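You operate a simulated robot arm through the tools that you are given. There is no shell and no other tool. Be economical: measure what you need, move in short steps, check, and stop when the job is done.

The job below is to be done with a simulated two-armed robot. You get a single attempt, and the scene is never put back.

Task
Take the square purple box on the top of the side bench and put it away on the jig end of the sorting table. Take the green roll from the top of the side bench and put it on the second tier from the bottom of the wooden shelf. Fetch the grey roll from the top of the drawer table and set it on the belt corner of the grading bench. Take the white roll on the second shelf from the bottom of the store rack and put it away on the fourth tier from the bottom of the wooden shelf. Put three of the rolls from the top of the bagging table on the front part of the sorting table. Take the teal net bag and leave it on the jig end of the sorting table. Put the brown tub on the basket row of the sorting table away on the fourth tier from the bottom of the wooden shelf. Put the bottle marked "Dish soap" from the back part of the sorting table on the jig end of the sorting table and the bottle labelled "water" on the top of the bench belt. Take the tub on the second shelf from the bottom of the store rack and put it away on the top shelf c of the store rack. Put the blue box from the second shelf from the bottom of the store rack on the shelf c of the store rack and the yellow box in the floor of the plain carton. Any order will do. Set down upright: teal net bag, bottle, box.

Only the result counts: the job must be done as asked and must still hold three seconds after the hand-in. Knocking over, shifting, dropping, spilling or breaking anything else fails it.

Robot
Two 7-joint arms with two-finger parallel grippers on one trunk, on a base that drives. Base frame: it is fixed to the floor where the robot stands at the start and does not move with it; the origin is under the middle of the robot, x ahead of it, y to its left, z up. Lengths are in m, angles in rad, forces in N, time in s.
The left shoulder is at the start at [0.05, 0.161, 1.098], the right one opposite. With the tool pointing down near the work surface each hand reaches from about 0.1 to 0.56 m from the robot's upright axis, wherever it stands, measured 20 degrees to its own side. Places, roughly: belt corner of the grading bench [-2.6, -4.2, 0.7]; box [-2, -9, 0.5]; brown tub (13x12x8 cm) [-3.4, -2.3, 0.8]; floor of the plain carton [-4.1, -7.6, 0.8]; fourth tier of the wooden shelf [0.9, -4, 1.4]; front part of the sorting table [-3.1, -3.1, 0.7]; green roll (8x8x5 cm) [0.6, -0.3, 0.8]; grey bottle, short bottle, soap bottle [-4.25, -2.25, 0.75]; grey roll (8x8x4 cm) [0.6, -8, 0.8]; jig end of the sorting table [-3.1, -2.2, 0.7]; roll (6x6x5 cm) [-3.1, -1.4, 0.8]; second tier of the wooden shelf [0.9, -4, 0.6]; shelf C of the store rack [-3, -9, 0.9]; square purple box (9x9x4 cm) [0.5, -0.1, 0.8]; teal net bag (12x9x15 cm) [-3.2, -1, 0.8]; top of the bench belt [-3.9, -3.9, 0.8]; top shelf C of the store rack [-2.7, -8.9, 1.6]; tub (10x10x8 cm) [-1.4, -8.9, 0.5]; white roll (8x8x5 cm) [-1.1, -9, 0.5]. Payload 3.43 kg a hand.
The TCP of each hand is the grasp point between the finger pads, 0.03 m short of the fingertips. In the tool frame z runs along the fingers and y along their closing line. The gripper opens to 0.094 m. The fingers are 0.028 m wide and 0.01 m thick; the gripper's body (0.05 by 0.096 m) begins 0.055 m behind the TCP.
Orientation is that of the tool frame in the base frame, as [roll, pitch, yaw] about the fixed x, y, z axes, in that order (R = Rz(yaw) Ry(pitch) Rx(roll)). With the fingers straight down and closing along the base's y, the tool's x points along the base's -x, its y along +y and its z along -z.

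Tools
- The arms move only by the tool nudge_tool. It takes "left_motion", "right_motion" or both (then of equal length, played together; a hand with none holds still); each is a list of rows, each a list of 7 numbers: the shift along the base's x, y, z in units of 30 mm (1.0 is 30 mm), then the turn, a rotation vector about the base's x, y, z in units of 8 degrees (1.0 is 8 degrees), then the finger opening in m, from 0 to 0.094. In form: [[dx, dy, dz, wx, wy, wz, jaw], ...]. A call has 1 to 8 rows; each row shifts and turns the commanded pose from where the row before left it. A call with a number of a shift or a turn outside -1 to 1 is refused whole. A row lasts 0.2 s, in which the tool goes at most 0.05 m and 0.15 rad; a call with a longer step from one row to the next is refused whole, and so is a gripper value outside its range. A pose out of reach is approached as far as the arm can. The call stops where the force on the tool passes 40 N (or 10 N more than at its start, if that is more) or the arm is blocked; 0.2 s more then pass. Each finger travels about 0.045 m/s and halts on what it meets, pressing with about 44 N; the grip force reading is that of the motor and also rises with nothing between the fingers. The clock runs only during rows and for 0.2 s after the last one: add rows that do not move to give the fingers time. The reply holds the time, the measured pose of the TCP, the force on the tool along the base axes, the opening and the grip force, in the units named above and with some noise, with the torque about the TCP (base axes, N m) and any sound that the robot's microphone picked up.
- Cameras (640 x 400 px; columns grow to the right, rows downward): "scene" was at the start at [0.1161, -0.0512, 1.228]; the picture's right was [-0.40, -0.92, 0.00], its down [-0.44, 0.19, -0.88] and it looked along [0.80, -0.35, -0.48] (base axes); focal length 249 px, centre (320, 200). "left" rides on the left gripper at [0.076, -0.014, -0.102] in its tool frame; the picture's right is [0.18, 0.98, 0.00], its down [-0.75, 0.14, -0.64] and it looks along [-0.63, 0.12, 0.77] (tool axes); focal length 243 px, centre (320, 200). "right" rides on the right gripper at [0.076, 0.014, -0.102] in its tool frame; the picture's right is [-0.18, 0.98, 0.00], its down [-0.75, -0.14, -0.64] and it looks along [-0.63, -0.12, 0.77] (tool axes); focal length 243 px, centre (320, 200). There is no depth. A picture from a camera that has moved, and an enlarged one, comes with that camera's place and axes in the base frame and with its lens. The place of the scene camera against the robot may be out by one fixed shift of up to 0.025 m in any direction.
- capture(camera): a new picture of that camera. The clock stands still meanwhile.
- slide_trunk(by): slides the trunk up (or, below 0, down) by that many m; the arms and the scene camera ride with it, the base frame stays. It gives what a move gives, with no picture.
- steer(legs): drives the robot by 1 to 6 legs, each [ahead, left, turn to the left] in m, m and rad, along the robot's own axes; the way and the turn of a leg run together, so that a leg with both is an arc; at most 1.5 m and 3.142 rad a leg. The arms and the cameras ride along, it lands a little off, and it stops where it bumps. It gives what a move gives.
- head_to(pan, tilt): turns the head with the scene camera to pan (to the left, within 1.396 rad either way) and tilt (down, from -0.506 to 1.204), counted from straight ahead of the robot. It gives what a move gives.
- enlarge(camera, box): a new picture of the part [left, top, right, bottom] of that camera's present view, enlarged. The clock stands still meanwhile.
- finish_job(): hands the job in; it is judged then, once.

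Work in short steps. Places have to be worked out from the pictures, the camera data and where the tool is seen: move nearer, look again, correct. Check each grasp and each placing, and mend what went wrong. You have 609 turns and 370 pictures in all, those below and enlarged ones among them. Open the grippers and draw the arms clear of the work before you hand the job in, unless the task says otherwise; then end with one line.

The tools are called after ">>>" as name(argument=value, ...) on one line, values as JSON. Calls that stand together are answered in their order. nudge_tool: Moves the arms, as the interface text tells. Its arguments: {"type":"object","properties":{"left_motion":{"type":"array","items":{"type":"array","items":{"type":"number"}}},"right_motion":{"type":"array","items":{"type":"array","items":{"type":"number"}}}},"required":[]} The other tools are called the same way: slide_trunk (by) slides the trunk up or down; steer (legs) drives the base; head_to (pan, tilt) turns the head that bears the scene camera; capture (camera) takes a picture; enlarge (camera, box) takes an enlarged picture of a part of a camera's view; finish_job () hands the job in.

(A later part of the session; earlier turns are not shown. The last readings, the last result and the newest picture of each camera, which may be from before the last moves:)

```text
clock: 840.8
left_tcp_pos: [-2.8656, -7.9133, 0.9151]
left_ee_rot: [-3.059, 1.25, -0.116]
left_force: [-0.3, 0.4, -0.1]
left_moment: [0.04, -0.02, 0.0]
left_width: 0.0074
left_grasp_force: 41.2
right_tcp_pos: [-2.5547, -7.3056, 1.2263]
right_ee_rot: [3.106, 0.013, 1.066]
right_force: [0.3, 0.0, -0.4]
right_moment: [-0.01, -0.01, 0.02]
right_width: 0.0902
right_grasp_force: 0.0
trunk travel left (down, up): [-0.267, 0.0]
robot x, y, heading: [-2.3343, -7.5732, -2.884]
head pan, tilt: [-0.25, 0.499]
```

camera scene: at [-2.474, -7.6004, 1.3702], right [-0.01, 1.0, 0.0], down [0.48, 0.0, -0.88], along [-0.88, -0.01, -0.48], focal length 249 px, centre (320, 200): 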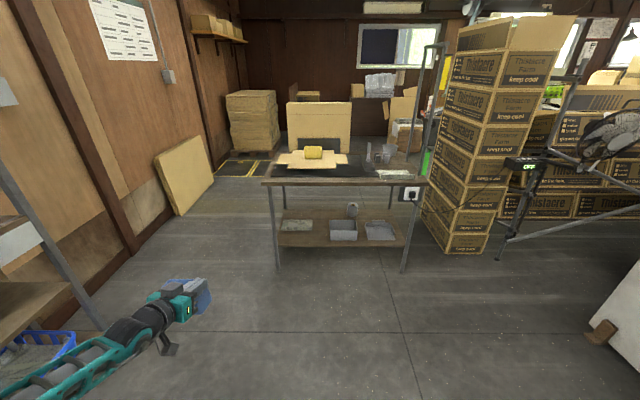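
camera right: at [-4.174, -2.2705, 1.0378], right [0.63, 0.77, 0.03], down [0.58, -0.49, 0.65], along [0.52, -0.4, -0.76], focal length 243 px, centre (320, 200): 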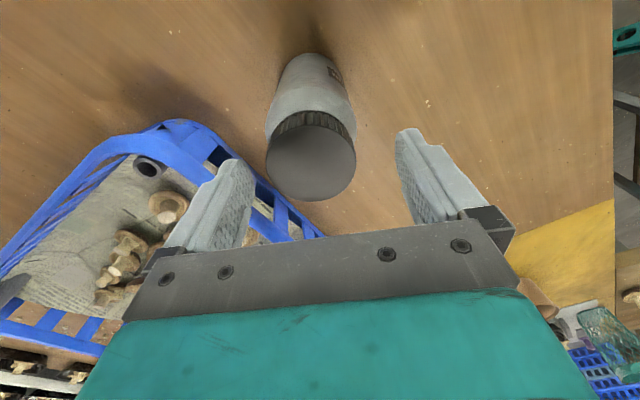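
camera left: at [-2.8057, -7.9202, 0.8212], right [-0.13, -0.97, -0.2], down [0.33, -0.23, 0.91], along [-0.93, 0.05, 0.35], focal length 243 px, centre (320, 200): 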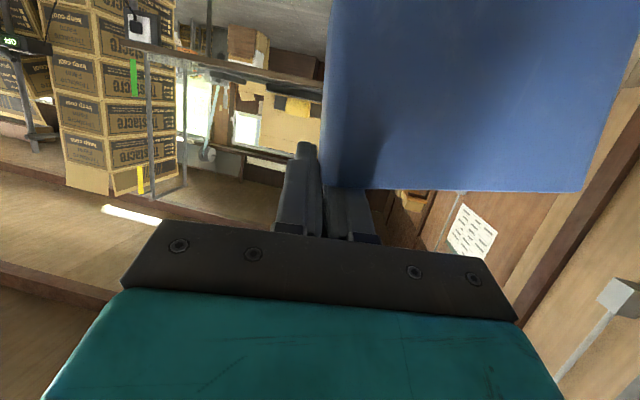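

It rises when drawn in. I go further: if z≈0.97 is possible I can place it straight onto shelf C.

>>> nudge_tool(left_motion=[[0.5, 0, 0.8, 0, 0, 0, 0], [0.5, 0, 0.8, 0, 0, 0, 0], [0.5, 0, 0.8, 0, 0, 0, 0], [0.5, 0, 0.6, 0, 0, 0, 0]])

```text
clock: 841.8
left_tcp_pos: [-2.805, -7.9114, 1.0031]
left_ee_rot: [-3.056, 1.25, -0.111]
left_force: [-0.8, -0.5, -0.9]
left_moment: [-0.01, -0.01, 0.02]
left_width: 0.0076
left_grasp_force: 41.4
right_tcp_pos: [-2.5548, -7.3037, 1.2274]
right_ee_rot: [3.106, 0.015, 1.066]
right_force: [0.0, -1.0, 0.1]
right_moment: [-0.03, -0.01, -0.01]
right_width: 0.0899
right_grasp_force: 0.1
trunk travel left (down, up): [-0.267, 0.0]
robot x, y, heading: [-2.337, -7.5744, -2.884]
head pan, tilt: [-0.25, 0.499]
```

z 1.003 works, so I go directly to shelf C: I turn to heading ≈-1.11 (tool pointing -y) and strafe to bay C.

>>> steer(legs=[[0, 0, 1.772], [0, -1.25, 0]])

>>> head_to(pan=-0.2, tilt=0.5)

>>> capture(camera="scene")

```text
clock: 852.4
left_tcp_pos: [-3.0491, -8.5069, 1.0032]
left_ee_rot: [-3.054, 1.249, 1.658]
left_force: [-0.4, 0.1, -0.4]
left_moment: [0.01, -0.01, 0.0]
left_width: 0.0072
left_grasp_force: 41.5
right_tcp_pos: [-3.6929, -8.3803, 1.2277]
right_ee_rot: [3.106, 0.015, 2.838]
right_force: [0.0, 0.6, 0.3]
right_moment: [0.01, 0.04, -0.01]
right_width: 0.0899
right_grasp_force: 0.1
trunk travel left (down, up): [-0.267, 0.0]
robot x, y, heading: [-3.4744, -8.1126, -1.115]
head pan, tilt: [-0.25, 0.499]
```

```text
clock: 853.0
left_tcp_pos: [-3.0491, -8.5062, 1.0032]
left_ee_rot: [-3.053, 1.248, 1.659]
left_force: [0.4, -0.5, -0.4]
left_moment: [0.0, 0.02, 0.02]
left_width: 0.0072
left_grasp_force: 41.6
right_tcp_pos: [-3.6925, -8.3801, 1.227]
right_ee_rot: [3.107, 0.014, 2.84]
right_force: [-0.1, -0.1, 0.1]
right_moment: [-0.03, -0.01, -0.02]
right_width: 0.0899
right_grasp_force: 0.0
trunk travel left (down, up): [-0.267, 0.0]
robot x, y, heading: [-3.4718, -8.1162, -1.114]
head pan, tilt: [-0.201, 0.499]
```

```text
141 pictures are left
camera scene: at [-3.4389, -8.2525, 1.3702], right [-0.97, -0.25, 0.0], down [-0.12, 0.46, -0.88], along [0.22, -0.85, -0.48], focal length 249 px, centre (320, 200)
```

scene: 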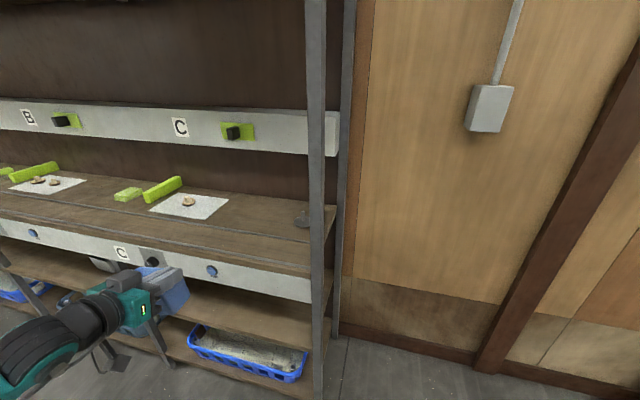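

Shelf C (z≈0.825) is free right of the mat (x<-2.80). I extend the arm 10 cm first, then drive in 0.24 m.

>>> nudge_tool(left_motion=[[0.1, -0.85, -0.15, 0, 0, 0, 0], [0.1, -0.85, -0.15, 0, 0, 0, 0], [0.1, -0.85, -0.15, 0, 0, 0, 0], [0.1, -0.85, -0.15, 0, 0, 0, 0]])

>>> steer(legs=[[0.13, -0.065, 0]])

>>> capture(camera="scene")

>>> capture(camera="left")

```text
clock: 854.0
left_tcp_pos: [-3.037, -8.6086, 0.9843]
left_ee_rot: [-3.055, 1.247, 1.66]
left_force: [-0.3, 0.4, -0.9]
left_moment: [0.02, 0.04, -0.03]
left_width: 0.0074
left_grasp_force: 41.1
right_tcp_pos: [-3.6934, -8.381, 1.2269]
right_ee_rot: [3.107, 0.014, 2.838]
right_force: [0.2, 0.7, -0.3]
right_moment: [0.01, -0.01, 0.05]
right_width: 0.0899
right_grasp_force: 0.0
trunk travel left (down, up): [-0.267, 0.0]
robot x, y, heading: [-3.4702, -8.1151, -1.114]
head pan, tilt: [-0.201, 0.499]
```

```text
clock: 855.3
left_tcp_pos: [-3.0398, -8.7525, 0.9842]
left_ee_rot: [-3.055, 1.247, 1.658]
left_force: [0.5, 0.3, -1.2]
left_moment: [0.0, 0.01, 0.0]
left_width: 0.0074
left_grasp_force: 41.2
right_tcp_pos: [-3.6972, -8.5237, 1.2276]
right_ee_rot: [3.107, 0.013, 2.837]
right_force: [0.1, 0.5, -0.1]
right_moment: [0.0, 0.0, -0.03]
right_width: 0.0899
right_grasp_force: 0.0
trunk travel left (down, up): [-0.267, 0.0]
robot x, y, heading: [-3.4761, -8.2543, -1.12]
head pan, tilt: [-0.201, 0.499]
```

```text
140 pictures are left
camera scene: at [-3.4418, -8.3962, 1.3701], right [-0.97, -0.25, 0.0], down [-0.12, 0.46, -0.88], along [0.22, -0.85, -0.48], focal length 249 px, centre (320, 200)
```

scene: 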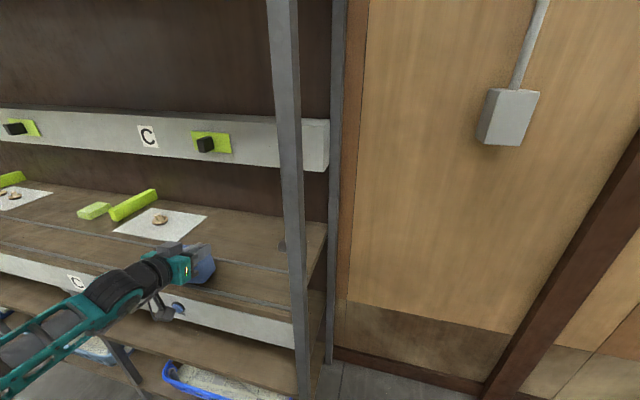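

```text
139 pictures are left
camera left: at [-3.0563, -8.6299, 0.9444], right [0.98, 0.06, -0.2], down [0.16, 0.37, 0.91], along [0.13, -0.93, 0.35], focal length 243 px, centre (320, 200)
```

left: 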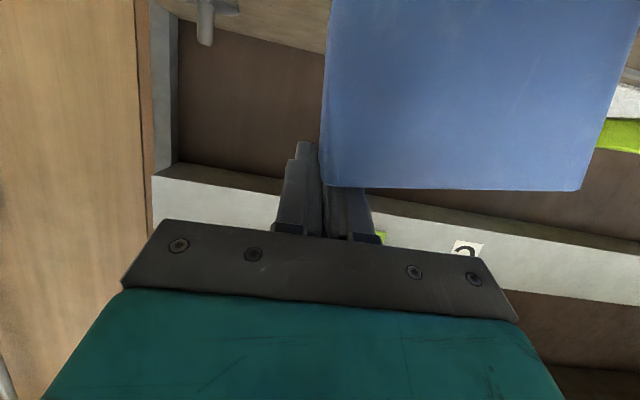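

Clear. I drive 10 cm further and lower the box to the shelf.

>>> steer(legs=[[0.085, -0.042, 0]])

>>> nudge_tool(left_motion=[[0, 0, -0.5, 0, 0, 0, 0], [0, 0, -0.4, 0, 0, 0, 0], [0, 0, -0.3, 0, 0, 0, 0], [0, 0, -0.3, 0, 0, 0, 0], [0, 0, -0.25, 0, 0, 0, 0], [0, 0, -0.25, 0, 0, 0, 0], [0, 0, -0.25, 0, 0, 0, 0]])

>>> enlarge(camera="scene", box=[60, 180, 320, 360])

```text
clock: 856.5
left_tcp_pos: [-3.0402, -8.8454, 0.9831]
left_ee_rot: [-3.057, 1.247, 1.657]
left_force: [-0.7, -0.1, 0.2]
left_moment: [0.0, 0.01, 0.03]
left_width: 0.0074
left_grasp_force: 41.3
right_tcp_pos: [-3.6953, -8.6183, 1.2261]
right_ee_rot: [3.106, 0.012, 2.836]
right_force: [-0.2, -1.4, -1.0]
right_moment: [0.01, -0.02, 0.04]
right_width: 0.0901
right_grasp_force: 0.1
trunk travel left (down, up): [-0.267, 0.0]
robot x, y, heading: [-3.4733, -8.3486, -1.116]
head pan, tilt: [-0.201, 0.499]
```

```text
clock: 857.8
left_tcp_pos: [-3.0372, -8.8485, 0.9441]
left_ee_rot: [-3.06, 1.282, 1.651]
left_force: [0.1, -2.5, 12.1]
left_moment: [0.09, -0.39, 0.04]
left_width: 0.0073
left_grasp_force: 41.1
right_tcp_pos: [-3.6954, -8.6169, 1.2277]
right_ee_rot: [3.107, 0.014, 2.839]
right_force: [0.7, -0.4, 0.7]
right_moment: [-0.01, 0.04, -0.02]
right_width: 0.09
right_grasp_force: 0.1
trunk travel left (down, up): [-0.267, 0.0]
robot x, y, heading: [-3.4722, -8.3534, -1.117]
head pan, tilt: [-0.201, 0.499]
stopped in row 6 (left hand): the force on the tool passed its limit (the readings are from after the stop); the commanded pose is now the measured one
```

```text
2.22 times, centred on (190, 270) of scene
camera zoom: at [-3.4416, -8.4892, 1.37], right [-0.97, -0.25, 0.0], down [-0.12, 0.46, -0.88], along [0.22, -0.85, -0.48], focal length 554 px, centre (609, 44)
```

zoom: 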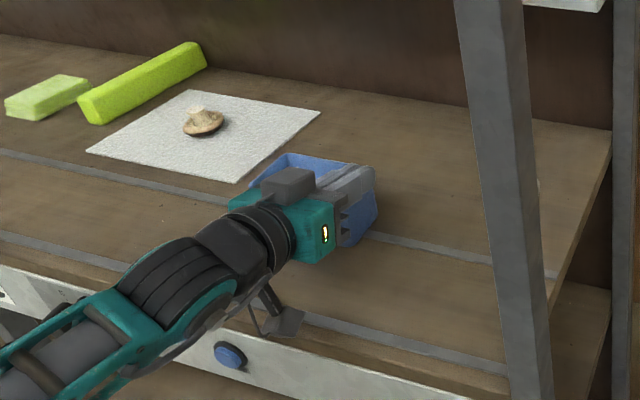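

The low corner touches, between the shelf's two guide strips. I shift 1 cm forward, lower a bit more to level it, then open.

>>> nudge_tool(left_motion=[[0, 0, 0.15, 0, 0, 0, 0], [0, 0.35, 0, 0, 0, 0, 0], [0, 0, -0.3, 0, 0, 0, 0], [0, 0, -0.2, 0, 0, 0, 0], [0, 0, -0.2, 0, 0, 0, 0]])

>>> nudge_tool(left_motion=[[0, 0, -0.2, 0, 0, 0, 0], [0, 0, -0.2, 0, 0, 0, 0]])

>>> nudge_tool(left_motion=[[0, 0, 0, 0, 0, 0, 0.03], [0, 0, 0, 0, 0, 0, 0.05], [0, 0, 0, 0, 0, 0, 0.05]])

>>> capture(camera="left")

```text
clock: 858.8
left_tcp_pos: [-3.037, -8.8411, 0.9437]
left_ee_rot: [-3.06, 1.302, 1.65]
left_force: [0.0, -1.5, 12.1]
left_moment: [0.02, -0.34, -0.03]
left_width: 0.0072
left_grasp_force: 41.4
right_tcp_pos: [-3.6966, -8.6172, 1.2265]
right_ee_rot: [3.108, 0.014, 2.838]
right_force: [0.7, -1.2, 0.4]
right_moment: [0.02, 0.0, 0.02]
right_width: 0.0899
right_grasp_force: 0.1
trunk travel left (down, up): [-0.267, 0.0]
robot x, y, heading: [-3.4746, -8.3481, -1.114]
head pan, tilt: [-0.201, 0.499]
stopped in row 4 (left hand): the force on the tool passed its limit (the readings are from after the stop); the commanded pose is now the measured one
```

```text
clock: 859.4
left_tcp_pos: [-3.0341, -8.8442, 0.944]
left_ee_rot: [-3.065, 1.326, 1.642]
left_force: [-0.5, -1.8, 10.8]
left_moment: [0.12, -0.34, 0.04]
left_width: 0.0072
left_grasp_force: 41.3
right_tcp_pos: [-3.6958, -8.6164, 1.2259]
right_ee_rot: [3.105, 0.012, 2.836]
right_force: [-0.1, 0.1, 0.1]
right_moment: [0.01, 0.0, 0.04]
right_width: 0.09
right_grasp_force: 0.2
trunk travel left (down, up): [-0.267, 0.0]
robot x, y, heading: [-3.4716, -8.3485, -1.111]
head pan, tilt: [-0.201, 0.499]
stopped in row 2 (left hand): the force on the tool passed its limit (the readings are from after the stop); the commanded pose is now the measured one
```

```text
clock: 860.2
left_tcp_pos: [-3.0363, -8.8433, 0.9431]
left_ee_rot: [-3.071, 1.32, 1.638]
left_force: [-5.1, 1.9, 19.2]
left_moment: [0.44, -0.63, 0.18]
left_width: 0.0469
left_grasp_force: 0.0
right_tcp_pos: [-3.6976, -8.6151, 1.2272]
right_ee_rot: [3.108, 0.017, 2.838]
right_force: [0.1, 1.0, -0.7]
right_moment: [0.0, -0.02, 0.03]
right_width: 0.09
right_grasp_force: 0.1
trunk travel left (down, up): [-0.267, 0.0]
robot x, y, heading: [-3.4763, -8.3526, -1.111]
head pan, tilt: [-0.201, 0.499]
```

```text
137 pictures are left
camera left: at [-3.051, -8.7235, 0.8954], right [0.98, 0.04, -0.2], down [0.16, 0.43, 0.89], along [0.12, -0.9, 0.42], focal length 243 px, centre (320, 200)
```

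left: 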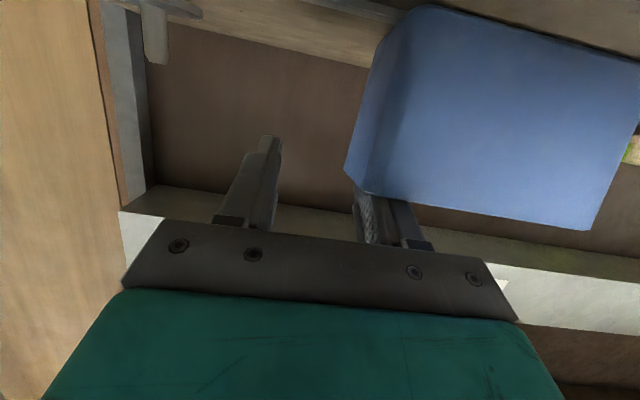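

Released. I raise the fingers out of the box and back away.

>>> nudge_tool(left_motion=[[0, 0.1, 0.5, 0, 0, 0, 0.05], [0, 0.3, 0.7, 0, 0, 0, 0.05], [0, 0.6, 0.7, 0, 0, 0, 0.05], [0, 0.8, 0.5, 0, 0, 0, 0.05], [0, 0.8, 0.3, 0, 0, 0, 0.05], [0, 0.8, 0, 0, 0, 0, 0.05]])

>>> steer(legs=[[-0.2, 0.1, 0]])

>>> capture(camera="scene")

```text
clock: 861.6
left_tcp_pos: [-3.0352, -8.7406, 1.0227]
left_ee_rot: [-3.056, 1.314, 1.651]
left_force: [-1.0, 0.0, -0.5]
left_moment: [0.0, 0.01, -0.04]
left_width: 0.0503
left_grasp_force: 0.0
right_tcp_pos: [-3.6963, -8.6168, 1.2263]
right_ee_rot: [3.107, 0.014, 2.838]
right_force: [-0.4, -0.5, 0.8]
right_moment: [0.01, 0.0, -0.01]
right_width: 0.0901
right_grasp_force: 0.0
trunk travel left (down, up): [-0.267, 0.0]
robot x, y, heading: [-3.4751, -8.3513, -1.113]
head pan, tilt: [-0.201, 0.499]
```

```text
clock: 863.3
left_tcp_pos: [-3.034, -8.5127, 1.0216]
left_ee_rot: [-3.058, 1.313, 1.652]
left_force: [-0.3, 0.1, -0.1]
left_moment: [-0.03, 0.0, 0.02]
left_width: 0.0498
left_grasp_force: 0.2
right_tcp_pos: [-3.6952, -8.3893, 1.2264]
right_ee_rot: [3.106, 0.015, 2.836]
right_force: [-0.9, 0.4, -0.7]
right_moment: [-0.02, 0.04, 0.02]
right_width: 0.0899
right_grasp_force: 0.1
trunk travel left (down, up): [-0.267, 0.0]
robot x, y, heading: [-3.4726, -8.1205, -1.116]
head pan, tilt: [-0.201, 0.499]
```

```text
136 pictures are left
camera scene: at [-3.4407, -8.2602, 1.3703], right [-0.97, -0.25, 0.0], down [-0.12, 0.46, -0.88], along [0.22, -0.85, -0.48], focal length 249 px, centre (320, 200)
```

scene: 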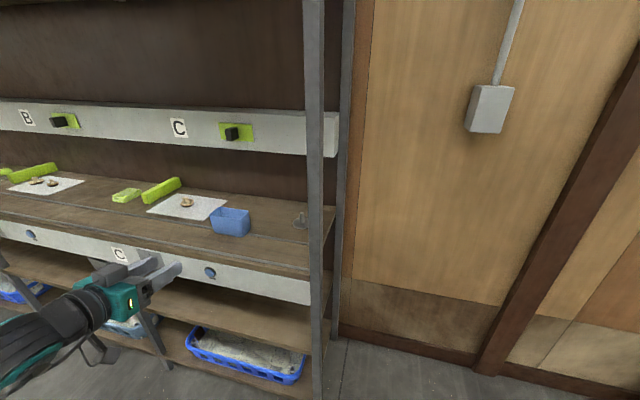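

The blue box stands upright on shelf C. Next the white roll: I flip the hand (camera on top) in free space, in three calls.

>>> nudge_tool(left_motion=[[0, 0, 0, 0.005, 0.967, 0.254, 0.09], [0, 0, 0, 0.005, 0.967, 0.254, 0.09], [0, 0, 0, 0.005, 0.967, 0.254, 0.09], [0, 0, 0, 0.005, 0.967, 0.254, 0.09], [0, 0, 0, 0.005, 0.967, 0.254, 0.09], [0, 0, 0, 0.005, 0.967, 0.254, 0.09], [0, 0, 0, 0.005, 0.967, 0.254, 0.09], [0, 0, 0, 0.005, 0.967, 0.254, 0.09]])

>>> nudge_tool(left_motion=[[0, 0, 0, 0.005, 0.967, 0.254, 0.09], [0, 0, 0, 0.005, 0.967, 0.254, 0.09], [0, 0, 0, 0.005, 0.967, 0.254, 0.09], [0, 0, 0, 0.005, 0.967, 0.254, 0.09], [0, 0, 0, 0.005, 0.967, 0.254, 0.09], [0, 0, 0, 0.005, 0.967, 0.254, 0.09], [0, 0, 0, 0.005, 0.967, 0.254, 0.09], [0, 0, 0, 0.005, 0.967, 0.254, 0.09]])

>>> nudge_tool(left_motion=[[0, 0, 0, 0.005, 0.967, 0.254, 0.09], [0, 0, 0, 0.005, 0.967, 0.254, 0.09], [0, 0, 0, 0.005, 0.967, 0.254, 0.09], [0, 0, 0, 0.005, 0.967, 0.254, 0.09], [0, 0, 0, 0.005, 0.967, 0.254, 0.09], [0, 0, 0, 0.005, 0.967, 0.254, 0.09], [0, 0, 0, 0.003, 0.5, 0.13, 0.09]])

>>> slide_trunk(by=-0.265)

```text
clock: 865.1
left_tcp_pos: [-3.033, -8.512, 1.0208]
left_ee_rot: [-1.852, 0.414, 3.022]
left_force: [-0.4, 0.3, 0.9]
left_moment: [0.01, 0.01, -0.04]
left_width: 0.0899
left_grasp_force: 0.0
right_tcp_pos: [-3.6956, -8.3892, 1.2274]
right_ee_rot: [3.106, 0.015, 2.838]
right_force: [0.8, 0.5, -0.7]
right_moment: [-0.01, 0.01, -0.02]
right_width: 0.0901
right_grasp_force: 0.0
trunk travel left (down, up): [-0.267, 0.0]
robot x, y, heading: [-3.4766, -8.1228, -1.112]
head pan, tilt: [-0.201, 0.499]
```

```text
clock: 866.9
left_tcp_pos: [-3.0348, -8.5121, 1.0206]
left_ee_rot: [-1.897, -0.661, -2.942]
left_force: [-0.3, 0.1, 0.6]
left_moment: [-0.02, -0.01, 0.0]
left_width: 0.09
left_grasp_force: 0.1
right_tcp_pos: [-3.6939, -8.3892, 1.2264]
right_ee_rot: [3.107, 0.014, 2.838]
right_force: [0.4, 0.1, 0.2]
right_moment: [0.01, 0.0, -0.03]
right_width: 0.09
right_grasp_force: 0.1
trunk travel left (down, up): [-0.267, 0.0]
robot x, y, heading: [-3.4719, -8.1197, -1.113]
head pan, tilt: [-0.201, 0.499]
```

```text
clock: 868.5
left_tcp_pos: [-3.0336, -8.5133, 1.021]
left_ee_rot: [3.041, -1.311, -1.472]
left_force: [-0.1, 0.7, 0.0]
left_moment: [-0.02, -0.03, 0.0]
left_width: 0.0899
left_grasp_force: 0.0
right_tcp_pos: [-3.6941, -8.3886, 1.2265]
right_ee_rot: [3.107, 0.014, 2.839]
right_force: [0.2, 0.0, 0.0]
right_moment: [0.02, 0.01, -0.01]
right_width: 0.09
right_grasp_force: 0.0
trunk travel left (down, up): [-0.267, 0.0]
robot x, y, heading: [-3.4707, -8.1231, -1.12]
head pan, tilt: [-0.201, 0.499]
```

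```text
clock: 871.2
left_tcp_pos: [-3.0335, -8.5132, 0.757]
left_ee_rot: [3.048, -1.314, -1.48]
left_force: [0.1, 0.4, -0.4]
left_moment: [0.0, 0.0, -0.01]
left_width: 0.0902
left_grasp_force: 0.1
right_tcp_pos: [-3.6954, -8.3898, 0.961]
right_ee_rot: [3.107, 0.013, 2.838]
right_force: [0.7, -0.6, 0.1]
right_moment: [0.01, -0.01, 0.01]
right_width: 0.0903
right_grasp_force: 0.0
trunk travel left (down, up): [-0.002, 0.265]
robot x, y, heading: [-3.474, -8.1199, -1.119]
head pan, tilt: [-0.201, 0.499]
```

Flipped. I drive along the rack to bay A, then lower and extend the hand.

>>> steer(legs=[[0.36, 0.9, 0], [0.36, 0.9, 0]])

>>> nudge_tool(left_motion=[[0, -0.5, -0.8, 0, 0, 0, 0.09], [0, -0.5, -0.8, 0, 0, 0, 0.09], [0, -0.5, -0.8, 0, 0, 0, 0.09], [0, -0.3, -0.8, 0, 0, 0, 0.09], [0, -0.3, -0.8, 0, 0, 0, 0.09], [0, 0, -0.8, 0, 0, 0, 0.09], [0, 0, -0.8, 0, 0, 0, 0.09], [0, 0, -0.8, 0, 0, 0, 0.09]])

>>> capture(camera="left")

```text
clock: 880.9
left_tcp_pos: [-1.1042, -8.3948, 0.7575]
left_ee_rot: [3.048, -1.315, -1.492]
left_force: [0.3, 0.3, 0.6]
left_moment: [-0.02, 0.0, 0.0]
left_width: 0.0899
left_grasp_force: 0.1
right_tcp_pos: [-1.7626, -8.2613, 0.963]
right_ee_rot: [3.107, 0.013, 2.822]
right_force: [1.1, -0.3, -0.4]
right_moment: [0.03, -0.04, 0.0]
right_width: 0.0899
right_grasp_force: 0.1
trunk travel left (down, up): [-0.002, 0.265]
robot x, y, heading: [-1.5374, -7.9954, -1.127]
head pan, tilt: [-0.201, 0.499]
```

```text
clock: 882.7
left_tcp_pos: [-1.1048, -8.4584, 0.5632]
left_ee_rot: [3.046, -1.312, -1.489]
left_force: [-0.6, -0.6, 0.2]
left_moment: [0.0, -0.01, 0.0]
left_width: 0.09
left_grasp_force: 0.0
right_tcp_pos: [-1.7637, -8.2607, 0.9616]
right_ee_rot: [3.106, 0.014, 2.824]
right_force: [0.5, 0.9, 0.0]
right_moment: [-0.03, -0.02, -0.04]
right_width: 0.09
right_grasp_force: 0.1
trunk travel left (down, up): [-0.002, 0.265]
robot x, y, heading: [-1.5417, -7.9997, -1.131]
head pan, tilt: [-0.201, 0.499]
```

```text
135 pictures are left
camera left: at [-1.0874, -8.3777, 0.6621], right [-0.98, -0.03, 0.2], down [-0.14, 0.81, -0.56], along [-0.14, -0.58, -0.8], focal length 243 px, centre (320, 200)
```

left: 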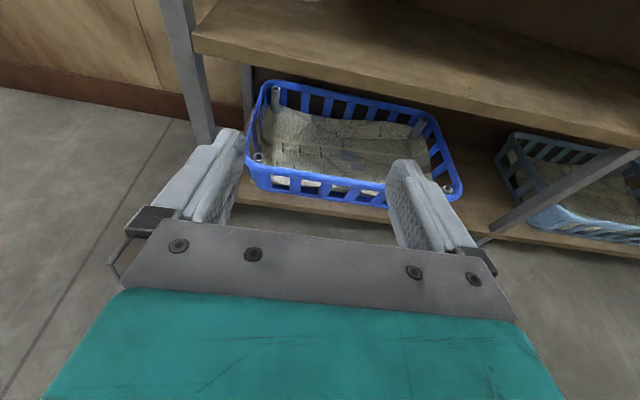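

Good orientation. I rotate the base 0.27 rad right for more reach into the shelf, extend slightly and lower to ≈0.54.

>>> steer(legs=[[-0.05, 0, -0.27]])

>>> nudge_tool(left_motion=[[-0.2, -0.7, -0.2, 0, 0, 0, 0.094], [-0.2, -0.7, -0.3, 0, 0, 0, 0.094], [0, 0, -0.4, 0, 0, 0, 0.094], [0, 0, 0, 0, 0, 0, 0.094]])

>>> capture(camera="left")

```text
clock: 884.0
left_tcp_pos: [-1.255, -8.507, 0.5629]
left_ee_rot: [3.048, -1.311, -1.758]
left_force: [0.8, 0.2, 0.5]
left_moment: [-0.02, 0.03, -0.02]
left_width: 0.0897
left_grasp_force: 0.0
right_tcp_pos: [-1.84, -8.1455, 0.9612]
right_ee_rot: [3.106, 0.014, 2.561]
right_force: [0.2, -0.4, 0.6]
right_moment: [-0.01, 0.01, -0.04]
right_width: 0.0899
right_grasp_force: 0.0
trunk travel left (down, up): [-0.002, 0.265]
robot x, y, heading: [-1.5539, -7.9467, -1.391]
head pan, tilt: [-0.201, 0.499]
```

```text
clock: 885.0
left_tcp_pos: [-1.2666, -8.5506, 0.536]
left_ee_rot: [3.047, -1.314, -1.755]
left_force: [-0.1, -0.1, 0.1]
left_moment: [-0.02, 0.0, -0.02]
left_width: 0.0938
left_grasp_force: 0.0
right_tcp_pos: [-1.8394, -8.1462, 0.9622]
right_ee_rot: [3.107, 0.014, 2.56]
right_force: [0.1, 0.3, -0.2]
right_moment: [0.04, 0.0, 0.02]
right_width: 0.09
right_grasp_force: 0.0
trunk travel left (down, up): [-0.002, 0.265]
robot x, y, heading: [-1.5517, -7.949, -1.397]
head pan, tilt: [-0.201, 0.499]
```

```text
134 pictures are left
camera left: at [-1.2294, -8.477, 0.6344], right [-0.95, 0.22, 0.2], down [0.07, 0.82, -0.56], along [-0.29, -0.52, -0.8], focal length 243 px, centre (320, 200)
```

left: 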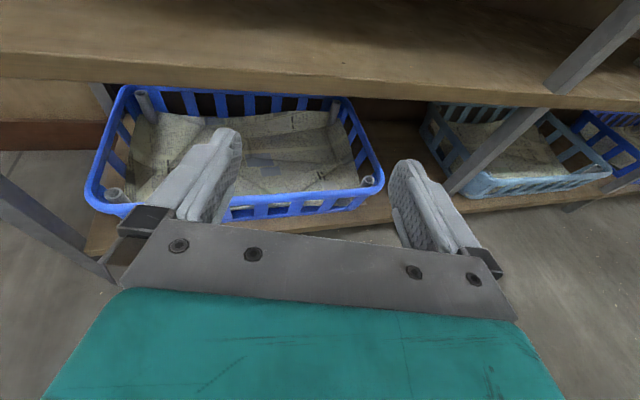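

I move to a spot 30 cm before the roll along the tool direction and look.

>>> steer(legs=[[0.17, 0.245, 0]])

>>> capture(camera="left")

```text
clock: 887.0
left_tcp_pos: [-0.9965, -8.675, 0.5357]
left_ee_rot: [3.047, -1.313, -1.759]
left_force: [0.2, 0.7, -0.1]
left_moment: [0.0, 0.01, 0.02]
left_width: 0.0941
left_grasp_force: 0.0
right_tcp_pos: [-1.5664, -8.2726, 0.9613]
right_ee_rot: [3.107, 0.014, 2.558]
right_force: [-0.7, 0.1, -0.1]
right_moment: [0.01, -0.02, -0.01]
right_width: 0.0897
right_grasp_force: 0.2
trunk travel left (down, up): [-0.002, 0.265]
robot x, y, heading: [-1.2798, -8.0772, -1.393]
head pan, tilt: [-0.201, 0.499]
```

```text
133 pictures are left
camera left: at [-0.9576, -8.6035, 0.6343], right [-0.95, 0.22, 0.2], down [0.07, 0.82, -0.56], along [-0.29, -0.52, -0.8], focal length 243 px, centre (320, 200)
```

left: 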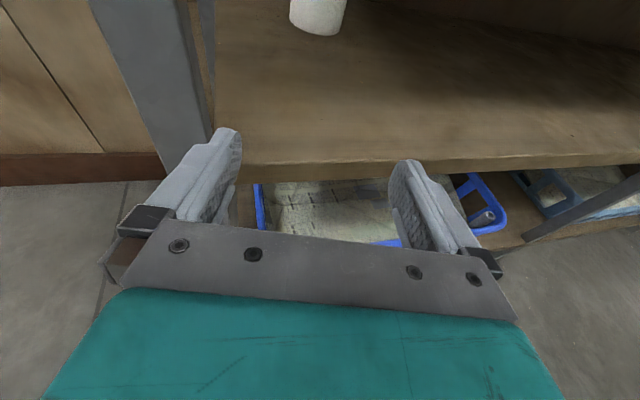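

The left front post is close to that path. I rotate the base back 0.1 rad and re-align for a straighter entry.

>>> steer(legs=[[0.032, -0.085, 0.1]])

>>> capture(camera="left")

```text
clock: 888.1
left_tcp_pos: [-1.0144, -8.6949, 0.5355]
left_ee_rot: [3.047, -1.316, -1.663]
left_force: [-0.4, 0.0, 0.0]
left_moment: [-0.02, -0.03, -0.02]
left_width: 0.094
left_grasp_force: 0.1
right_tcp_pos: [-1.6219, -8.3477, 0.9636]
right_ee_rot: [3.106, 0.013, 2.657]
right_force: [0.2, 0.5, 0.1]
right_moment: [-0.01, 0.01, 0.02]
right_width: 0.0898
right_grasp_force: 0.1
trunk travel left (down, up): [-0.002, 0.265]
robot x, y, heading: [-1.3559, -8.123, -1.295]
head pan, tilt: [-0.201, 0.499]
```

```text
132 pictures are left
camera left: at [-0.9833, -8.6195, 0.6344], right [-0.97, 0.13, 0.2], down [-0.01, 0.83, -0.56], along [-0.24, -0.55, -0.8], focal length 243 px, centre (320, 200)
```

left: 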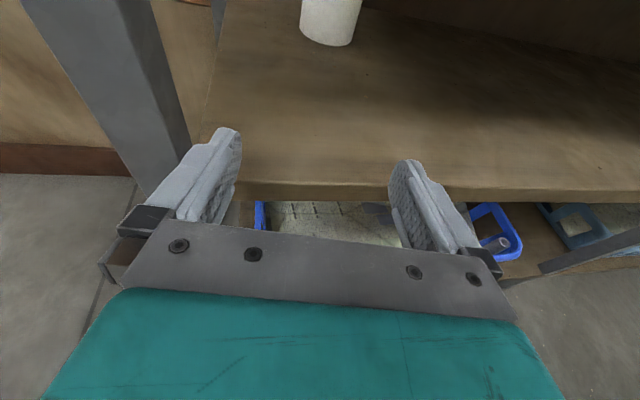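

Perfectly aligned with the roll (centre ≈(-1.072, -8.99)). I drive 20 cm along the tool direction and check.

>>> steer(legs=[[0.178, -0.09, 0]])

>>> capture(camera="left")

```text
clock: 889.8
left_tcp_pos: [-1.0488, -8.8927, 0.5357]
left_ee_rot: [3.047, -1.313, -1.659]
left_force: [-0.2, 0.4, 0.3]
left_moment: [-0.02, 0.0, 0.01]
left_width: 0.0939
left_grasp_force: 0.1
right_tcp_pos: [-1.6589, -8.5476, 0.962]
right_ee_rot: [3.106, 0.016, 2.658]
right_force: [0.4, 0.0, -0.4]
right_moment: [0.02, 0.0, 0.01]
right_width: 0.0901
right_grasp_force: 0.1
trunk travel left (down, up): [-0.002, 0.265]
robot x, y, heading: [-1.393, -8.3183, -1.294]
head pan, tilt: [-0.201, 0.499]
```

```text
131 pictures are left
camera left: at [-1.0182, -8.817, 0.6343], right [-0.97, 0.13, 0.2], down [-0.01, 0.83, -0.56], along [-0.24, -0.55, -0.8], focal length 243 px, centre (320, 200)
```

left: 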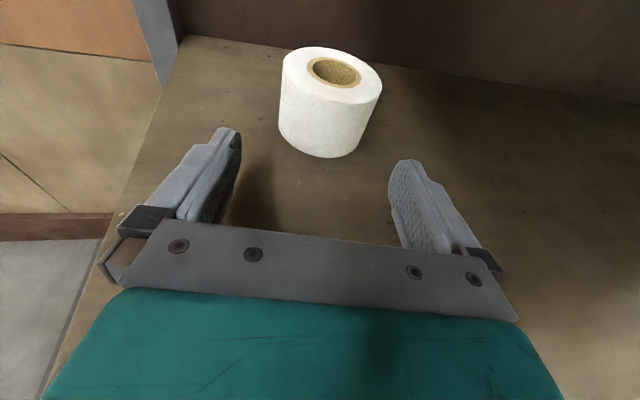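

Centred. I advance the last 9 cm and check.

>>> steer(legs=[[0.078, -0.04, 0]])

>>> capture(camera="left")

```text
clock: 891.0
left_tcp_pos: [-1.0667, -8.9743, 0.5371]
left_ee_rot: [3.045, -1.317, -1.656]
left_force: [0.4, -0.6, 0.2]
left_moment: [0.01, 0.0, -0.04]
left_width: 0.0939
left_grasp_force: 0.1
right_tcp_pos: [-1.6735, -8.627, 0.9615]
right_ee_rot: [3.108, 0.014, 2.659]
right_force: [0.0, 0.6, -0.5]
right_moment: [0.0, 0.01, 0.0]
right_width: 0.0902
right_grasp_force: 0.1
trunk travel left (down, up): [-0.002, 0.265]
robot x, y, heading: [-1.4056, -8.4009, -1.298]
head pan, tilt: [-0.201, 0.499]
stopped in leg 1: the robot was blocked; the commanded pose is now the measured one
```

```text
130 pictures are left
camera left: at [-1.0351, -8.898, 0.6358], right [-0.97, 0.13, 0.2], down [-0.01, 0.82, -0.57], along [-0.24, -0.55, -0.8], focal length 243 px, centre (320, 200)
```

left: 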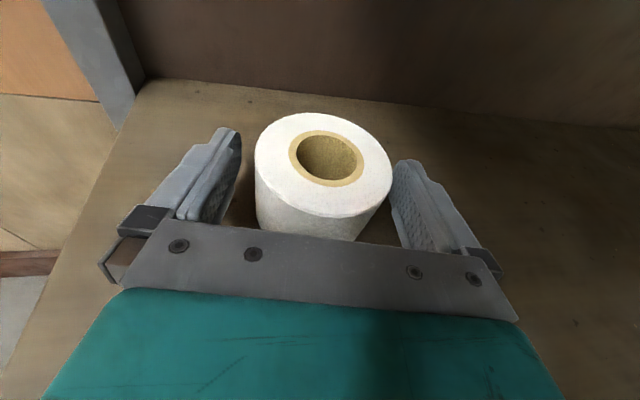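

The base just touched the rack, but the roll is between the fingers. I close, lift 2 cm and back out.

>>> nudge_tool(left_motion=[[0, 0, 0, 0, 0, 0, 0.05], [0, 0, 0, 0, 0, 0, 0.05], [0, 0, 0, 0, 0, 0, 0.05], [0, 0, 0.4, 0, 0, 0, 0.05], [0, 0, 0.4, 0, 0, 0, 0.05]])

>>> steer(legs=[[-0.28, 0.142, 0]])

>>> capture(camera="left")

>>> head_to(pan=-0.1, tilt=0.5)

>>> capture(camera="scene")

```text
clock: 892.2
left_tcp_pos: [-1.0659, -8.9735, 0.5603]
left_ee_rot: [3.045, -1.315, -1.657]
left_force: [-0.1, 1.5, -1.8]
left_moment: [0.04, 0.0, 0.0]
left_width: 0.0741
left_grasp_force: 44.0
right_tcp_pos: [-1.674, -8.6271, 0.961]
right_ee_rot: [3.107, 0.015, 2.658]
right_force: [0.3, 0.0, 0.2]
right_moment: [0.01, 0.01, -0.05]
right_width: 0.0902
right_grasp_force: 0.0
trunk travel left (down, up): [-0.002, 0.265]
robot x, y, heading: [-1.4094, -8.4069, -1.298]
head pan, tilt: [-0.201, 0.499]
```

```text
clock: 894.3
left_tcp_pos: [-1.005, -8.6695, 0.5606]
left_ee_rot: [3.045, -1.318, -1.66]
left_force: [0.0, 0.7, -0.9]
left_moment: [0.01, 0.0, 0.01]
left_width: 0.074
left_grasp_force: 44.0
right_tcp_pos: [-1.6111, -8.3231, 0.9623]
right_ee_rot: [3.106, 0.016, 2.656]
right_force: [0.0, -0.5, -0.9]
right_moment: [0.0, 0.04, 0.01]
right_width: 0.0903
right_grasp_force: 0.1
trunk travel left (down, up): [-0.002, 0.265]
robot x, y, heading: [-1.3463, -8.0991, -1.294]
head pan, tilt: [-0.201, 0.499]
```

```text
129 pictures are left
camera left: at [-0.9741, -8.5939, 0.6596], right [-0.97, 0.13, 0.2], down [-0.01, 0.82, -0.57], along [-0.24, -0.55, -0.8], focal length 243 px, centre (320, 200)
```

left: 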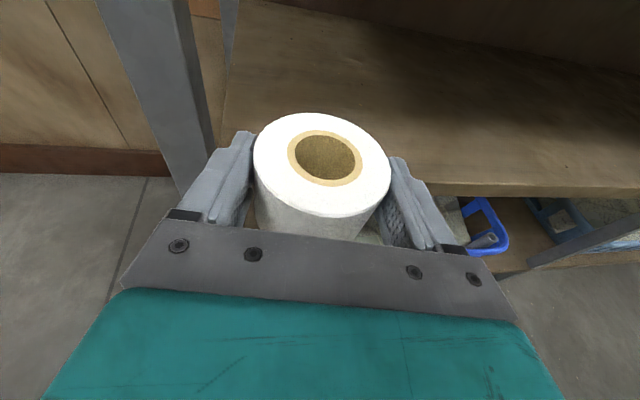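

```text
clock: 894.9
left_tcp_pos: [-1.006, -8.6703, 0.5616]
left_ee_rot: [3.046, -1.315, -1.66]
left_force: [-0.3, 0.5, -1.1]
left_moment: [0.03, 0.01, 0.01]
left_width: 0.0739
left_grasp_force: 43.9
right_tcp_pos: [-1.6131, -8.3225, 0.962]
right_ee_rot: [3.108, 0.013, 2.657]
right_force: [0.6, -0.1, -0.6]
right_moment: [-0.01, 0.01, -0.01]
right_width: 0.0901
right_grasp_force: 0.1
trunk travel left (down, up): [-0.002, 0.265]
robot x, y, heading: [-1.3433, -8.0988, -1.295]
head pan, tilt: [-0.099, 0.499]
```

```text
128 pictures are left
camera scene: at [-1.3281, -8.2427, 1.1052], right [-0.98, -0.17, 0.0], down [-0.08, 0.47, -0.88], along [0.15, -0.86, -0.48], focal length 249 px, centre (320, 200)
```

scene: 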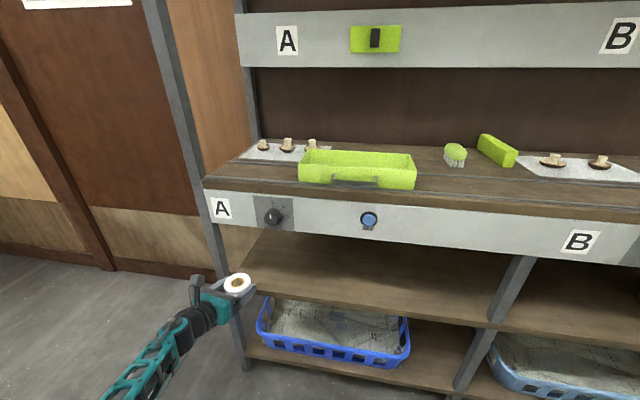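

The white roll is held upright in a level hand — good for tier 4. Next the grey roll: I raise the left hand high, and drive to the drawer table facing +x.

>>> slide_trunk(by=0.14)

>>> nudge_tool(left_motion=[[0, 0.4, 0.9, 0, 0, 0, 0.05], [0, 0.4, 0.9, 0, 0, 0, 0.05], [0, 0.4, 0.9, 0, 0, 0, 0.05], [0, 0.4, 0.9, 0, 0, 0, 0.05], [0, 0.4, 0.9, 0, 0, 0, 0.05], [0, 0.4, 0.9, 0, 0, 0, 0.05], [0, 0, 0.9, 0, 0, 0, 0.05], [0, 0, 0.9, 0, 0, 0, 0.05]])

>>> nudge_tool(left_motion=[[0, 0, 0.9, 0, 0, 0, 0.05], [0, 0, 0.9, 0, 0, 0, 0.05], [0, 0, 0.9, 0, 0, 0, 0.05], [0, 0, 0.9, 0, 0, 0, 0.05]])

>>> steer(legs=[[-0.4, 0.3, 0], [0, 0.6, 0], [0, 0, 1.295]])

>>> head_to(pan=-0.3, tilt=0.5)

>>> capture(camera="scene")

```text
clock: 896.6
left_tcp_pos: [-1.0038, -8.6685, 0.7011]
left_ee_rot: [3.044, -1.315, -1.66]
left_force: [-0.5, 0.2, -1.4]
left_moment: [0.02, -0.03, -0.05]
left_width: 0.0738
left_grasp_force: 44.0
right_tcp_pos: [-1.6125, -8.3223, 1.103]
right_ee_rot: [3.105, 0.013, 2.659]
right_force: [0.6, -0.5, 0.5]
right_moment: [-0.02, -0.02, 0.01]
right_width: 0.09
right_grasp_force: 0.1
trunk travel left (down, up): [-0.142, 0.125]
robot x, y, heading: [-1.3466, -8.0929, -1.297]
head pan, tilt: [-0.099, 0.499]
```

```text
clock: 898.4
left_tcp_pos: [-1.0057, -8.5977, 0.9146]
left_ee_rot: [3.05, -1.316, -1.663]
left_force: [-0.1, -0.2, -1.6]
left_moment: [-0.01, 0.01, -0.03]
left_width: 0.0736
left_grasp_force: 44.0
right_tcp_pos: [-1.6127, -8.322, 1.1024]
right_ee_rot: [3.107, 0.014, 2.657]
right_force: [0.3, 0.0, -0.2]
right_moment: [0.04, 0.02, 0.01]
right_width: 0.0898
right_grasp_force: 0.0
trunk travel left (down, up): [-0.142, 0.125]
robot x, y, heading: [-1.351, -8.0989, -1.296]
head pan, tilt: [-0.099, 0.499]
```

```text
clock: 899.4
left_tcp_pos: [-1.004, -8.597, 1.0249]
left_ee_rot: [3.046, -1.317, -1.659]
left_force: [-0.5, -0.3, -1.0]
left_moment: [0.03, -0.01, -0.01]
left_width: 0.0733
left_grasp_force: 43.9
right_tcp_pos: [-1.6132, -8.3223, 1.1011]
right_ee_rot: [3.106, 0.014, 2.656]
right_force: [0.4, -0.3, -0.1]
right_moment: [0.02, -0.02, 0.02]
right_width: 0.0899
right_grasp_force: 0.1
trunk travel left (down, up): [-0.142, 0.125]
robot x, y, heading: [-1.3482, -8.0976, -1.297]
head pan, tilt: [-0.099, 0.499]
```

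```text
clock: 908.5
left_tcp_pos: [-0.019, -7.2824, 1.025]
left_ee_rot: [3.045, -1.316, -0.37]
left_force: [-0.1, -0.6, -1.5]
left_moment: [0.01, 0.01, 0.0]
left_width: 0.0726
left_grasp_force: 43.6
right_tcp_pos: [-0.4516, -7.7898, 1.1021]
right_ee_rot: [3.105, 0.015, -2.336]
right_force: [0.1, 0.5, 1.3]
right_moment: [0.03, 0.0, 0.02]
right_width: 0.0899
right_grasp_force: 0.1
trunk travel left (down, up): [-0.142, 0.125]
robot x, y, heading: [-0.5902, -7.4755, -0.006]
head pan, tilt: [-0.099, 0.499]
```

```text
clock: 909.3
left_tcp_pos: [-0.0186, -7.2826, 1.0263]
left_ee_rot: [3.045, -1.317, -0.371]
left_force: [0.5, -1.3, -1.3]
left_moment: [0.0, 0.01, 0.0]
left_width: 0.0727
left_grasp_force: 44.2
right_tcp_pos: [-0.4511, -7.7889, 1.1013]
right_ee_rot: [3.108, 0.013, -2.338]
right_force: [0.0, 0.7, 0.4]
right_moment: [-0.02, -0.01, 0.01]
right_width: 0.0898
right_grasp_force: 0.1
trunk travel left (down, up): [-0.142, 0.125]
robot x, y, heading: [-0.5888, -7.4735, -0.006]
head pan, tilt: [-0.3, 0.499]
```

```text
127 pictures are left
camera scene: at [-0.4725, -7.516, 1.2452], right [-0.3, -0.95, 0.0], down [-0.46, 0.14, -0.88], along [0.84, -0.27, -0.48], focal length 249 px, centre (320, 200)
```

scene: 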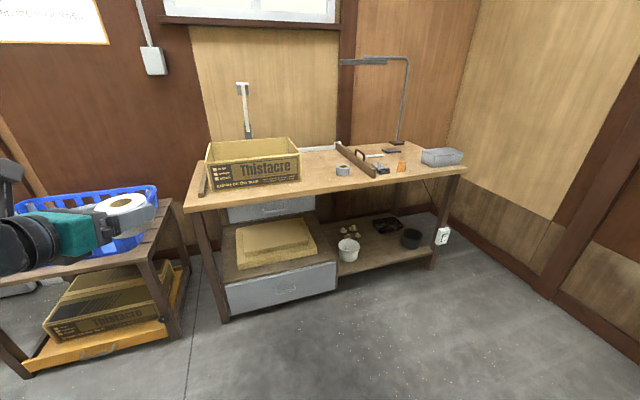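

Grey roll at ≈(0.58, -7.98) on the drawer table. I raise the left hand a bit more and drive up so the right hand can reach it.

>>> nudge_tool(left_motion=[[-0.3, 0, 0.8, 0, 0, 0, 0.05], [-0.3, 0, 0.8, 0, 0, 0, 0.05], [-0.3, 0, 0.8, 0, 0, 0, 0.05]])

>>> steer(legs=[[0.4, -0.177, 0.006], [0.22, 0, 0]])

>>> nudge_tool(right_motion=[[0.9, 0, -0.4, 0, 0, 0, 0.094], [0.9, 0, -0.4, 0, 0, 0, 0.094], [0.9, 0, -0.4, 0, 0, 0, 0.094], [0.9, 0, -0.4, 0, 0, 0, 0.094], [0.9, 0, -0.4, 0, 0, 0, 0.094], [0.9, 0, -0.4, 0, 0, 0, 0.094], [0.9, 0, -0.4, 0, 0, 0, 0.094], [0.9, 0, -0.4, 0, 0, 0, 0.094]])

>>> capture(camera="right")

>>> capture(camera="scene")

```text
clock: 910.1
left_tcp_pos: [-0.0463, -7.2817, 1.0999]
left_ee_rot: [3.047, -1.316, -0.369]
left_force: [-0.2, 0.4, -0.7]
left_moment: [0.0, -0.01, -0.01]
left_width: 0.0726
left_grasp_force: 44.0
right_tcp_pos: [-0.4506, -7.79, 1.1026]
right_ee_rot: [3.108, 0.014, -2.336]
right_force: [0.3, -0.1, 0.0]
right_moment: [0.0, -0.01, -0.01]
right_width: 0.09
right_grasp_force: 0.0
trunk travel left (down, up): [-0.142, 0.125]
robot x, y, heading: [-0.5955, -7.4743, -0.007]
head pan, tilt: [-0.3, 0.499]
```

```text
clock: 914.0
left_tcp_pos: [0.5751, -7.464, 1.098]
left_ee_rot: [3.045, -1.318, -0.369]
left_force: [-0.5, 1.2, -0.8]
left_moment: [0.04, 0.05, -0.01]
left_width: 0.0723
left_grasp_force: 43.4
right_tcp_pos: [0.1676, -7.97, 1.1019]
right_ee_rot: [3.105, 0.014, -2.337]
right_force: [0.8, -0.2, -0.8]
right_moment: [-0.01, -0.01, 0.04]
right_width: 0.09
right_grasp_force: 0.0
trunk travel left (down, up): [-0.142, 0.125]
robot x, y, heading: [0.0298, -7.6561, -0.006]
head pan, tilt: [-0.3, 0.499]
```

```text
clock: 915.8
left_tcp_pos: [0.5746, -7.4623, 1.0985]
left_ee_rot: [3.046, -1.316, -0.369]
left_force: [0.3, 0.0, -0.5]
left_moment: [0.0, -0.02, 0.0]
left_width: 0.0724
left_grasp_force: 44.2
right_tcp_pos: [0.3857, -7.9719, 1.0067]
right_ee_rot: [3.105, 0.015, -2.338]
right_force: [-0.4, 0.1, -0.3]
right_moment: [0.03, 0.01, 0.03]
right_width: 0.0939
right_grasp_force: 0.1
trunk travel left (down, up): [-0.142, 0.125]
robot x, y, heading: [0.0278, -7.6492, -0.009]
head pan, tilt: [-0.3, 0.499]
```

```text
126 pictures are left
camera right: at [0.3238, -8.022, 1.1064], right [-0.58, 0.81, 0.04], down [0.63, 0.42, 0.65], along [0.51, 0.4, -0.76], focal length 243 px, centre (320, 200)
```

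right: 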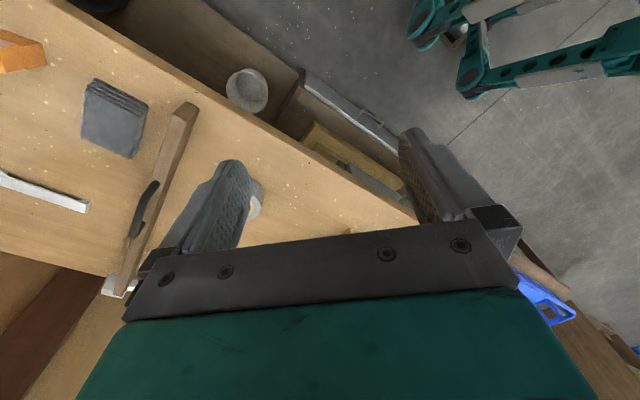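

```text
125 pictures are left
camera scene: at [0.147, -7.6972, 1.2451], right [-0.3, -0.95, 0.0], down [-0.46, 0.15, -0.88], along [0.84, -0.27, -0.48], focal length 249 px, centre (320, 200)
```

scene: 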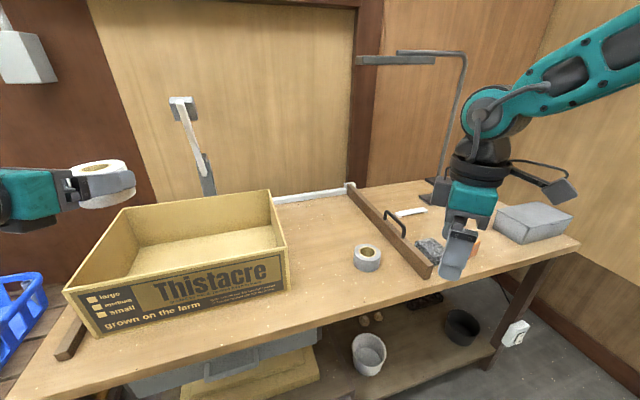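

Roll centre ≈(0.59, -7.967). I step ahead 5 cm and bring the right hand above it.

>>> steer(legs=[[0.05, 0, 0.008]])

>>> nudge_tool(right_motion=[[0.9, 0, -0.5, 0, 0, 0, 0.094], [0.9, 0, -0.5, 0, 0, 0, 0.094], [0.9, 0, -0.5, 0, 0, 0, 0.094], [0.9, 0, -0.5, 0, 0, 0, 0.094], [0.9, 0, -0.5, 0, 0, 0, 0.094], [0.6, 0, -0.5, 0, 0, 0, 0.094], [0, 0, 0, 0, 0, 0, 0.094]])

>>> capture(camera="right")

```text
clock: 916.8
left_tcp_pos: [0.6224, -7.4604, 1.0983]
left_ee_rot: [3.046, -1.316, -0.364]
left_force: [0.1, -0.2, -1.0]
left_moment: [-0.01, -0.01, -0.04]
left_width: 0.0722
left_grasp_force: 44.2
right_tcp_pos: [0.4364, -7.9693, 1.0063]
right_ee_rot: [3.105, 0.013, -2.329]
right_force: [-0.6, 0.3, -0.1]
right_moment: [0.0, 0.0, -0.05]
right_width: 0.0941
right_grasp_force: 0.2
trunk travel left (down, up): [-0.142, 0.125]
robot x, y, heading: [0.0728, -7.6502, -0.001]
head pan, tilt: [-0.3, 0.499]
```

```text
clock: 918.4
left_tcp_pos: [0.6219, -7.4586, 1.0986]
left_ee_rot: [3.047, -1.317, -0.363]
left_force: [-0.4, 0.0, -1.0]
left_moment: [-0.02, 0.02, 0.0]
left_width: 0.0721
left_grasp_force: 43.9
right_tcp_pos: [0.5901, -7.9692, 0.9174]
right_ee_rot: [3.108, 0.014, -2.331]
right_force: [-0.4, -0.2, 0.2]
right_moment: [0.0, 0.02, 0.0]
right_width: 0.0938
right_grasp_force: 0.0
trunk travel left (down, up): [-0.142, 0.125]
robot x, y, heading: [0.0777, -7.6548, 0.001]
head pan, tilt: [-0.3, 0.499]
```

```text
124 pictures are left
camera right: at [0.5293, -8.0196, 1.0175], right [-0.59, 0.81, 0.04], down [0.63, 0.43, 0.65], along [0.51, 0.4, -0.76], focal length 243 px, centre (320, 200)
```

right: 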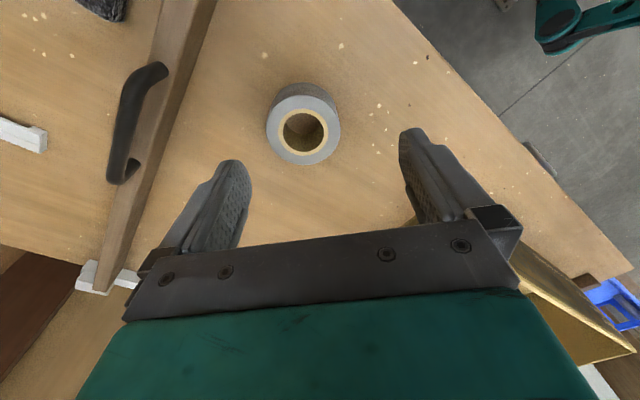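

Roll centre ≈(0.617, -7.968), top ≈0.79. I shift 2.7 cm and lower to 0.85 to check.

>>> nudge_tool(right_motion=[[0.9, 0.03, -0.3, 0, 0, 0, 0.094], [0, 0, -0.9, 0, 0, 0, 0.094], [0, 0, -0.9, 0, 0, 0, 0.094], [0, 0, 0, 0, 0, 0, 0.094]])

>>> capture(camera="right")

```text
clock: 919.4
left_tcp_pos: [0.6216, -7.4603, 1.0993]
left_ee_rot: [3.044, -1.316, -0.363]
left_force: [-1.0, 0.7, -1.0]
left_moment: [0.01, 0.03, -0.02]
left_width: 0.0717
left_grasp_force: 43.7
right_tcp_pos: [0.6122, -7.9709, 0.8571]
right_ee_rot: [3.107, 0.017, -2.33]
right_force: [0.0, 0.5, 0.1]
right_moment: [0.0, -0.03, 0.03]
right_width: 0.0941
right_grasp_force: 0.0
right hand out of reach, approached as far as the arm can: row 3
trunk travel left (down, up): [-0.142, 0.125]
robot x, y, heading: [0.0743, -7.6551, -0.001]
head pan, tilt: [-0.3, 0.499]
```

```text
123 pictures are left
camera right: at [0.5506, -8.0206, 0.9565], right [-0.59, 0.81, 0.04], down [0.63, 0.43, 0.65], along [0.51, 0.4, -0.76], focal length 243 px, centre (320, 200)
```

right: 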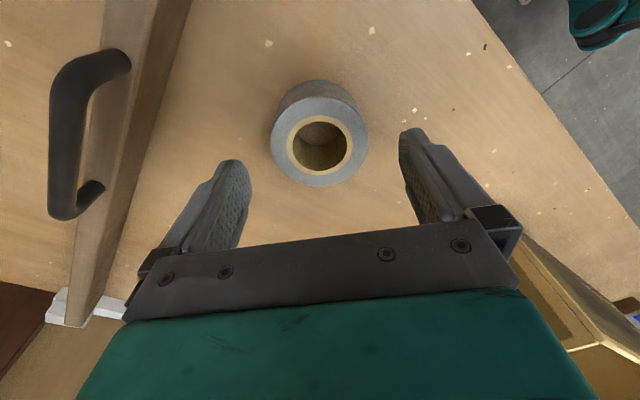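

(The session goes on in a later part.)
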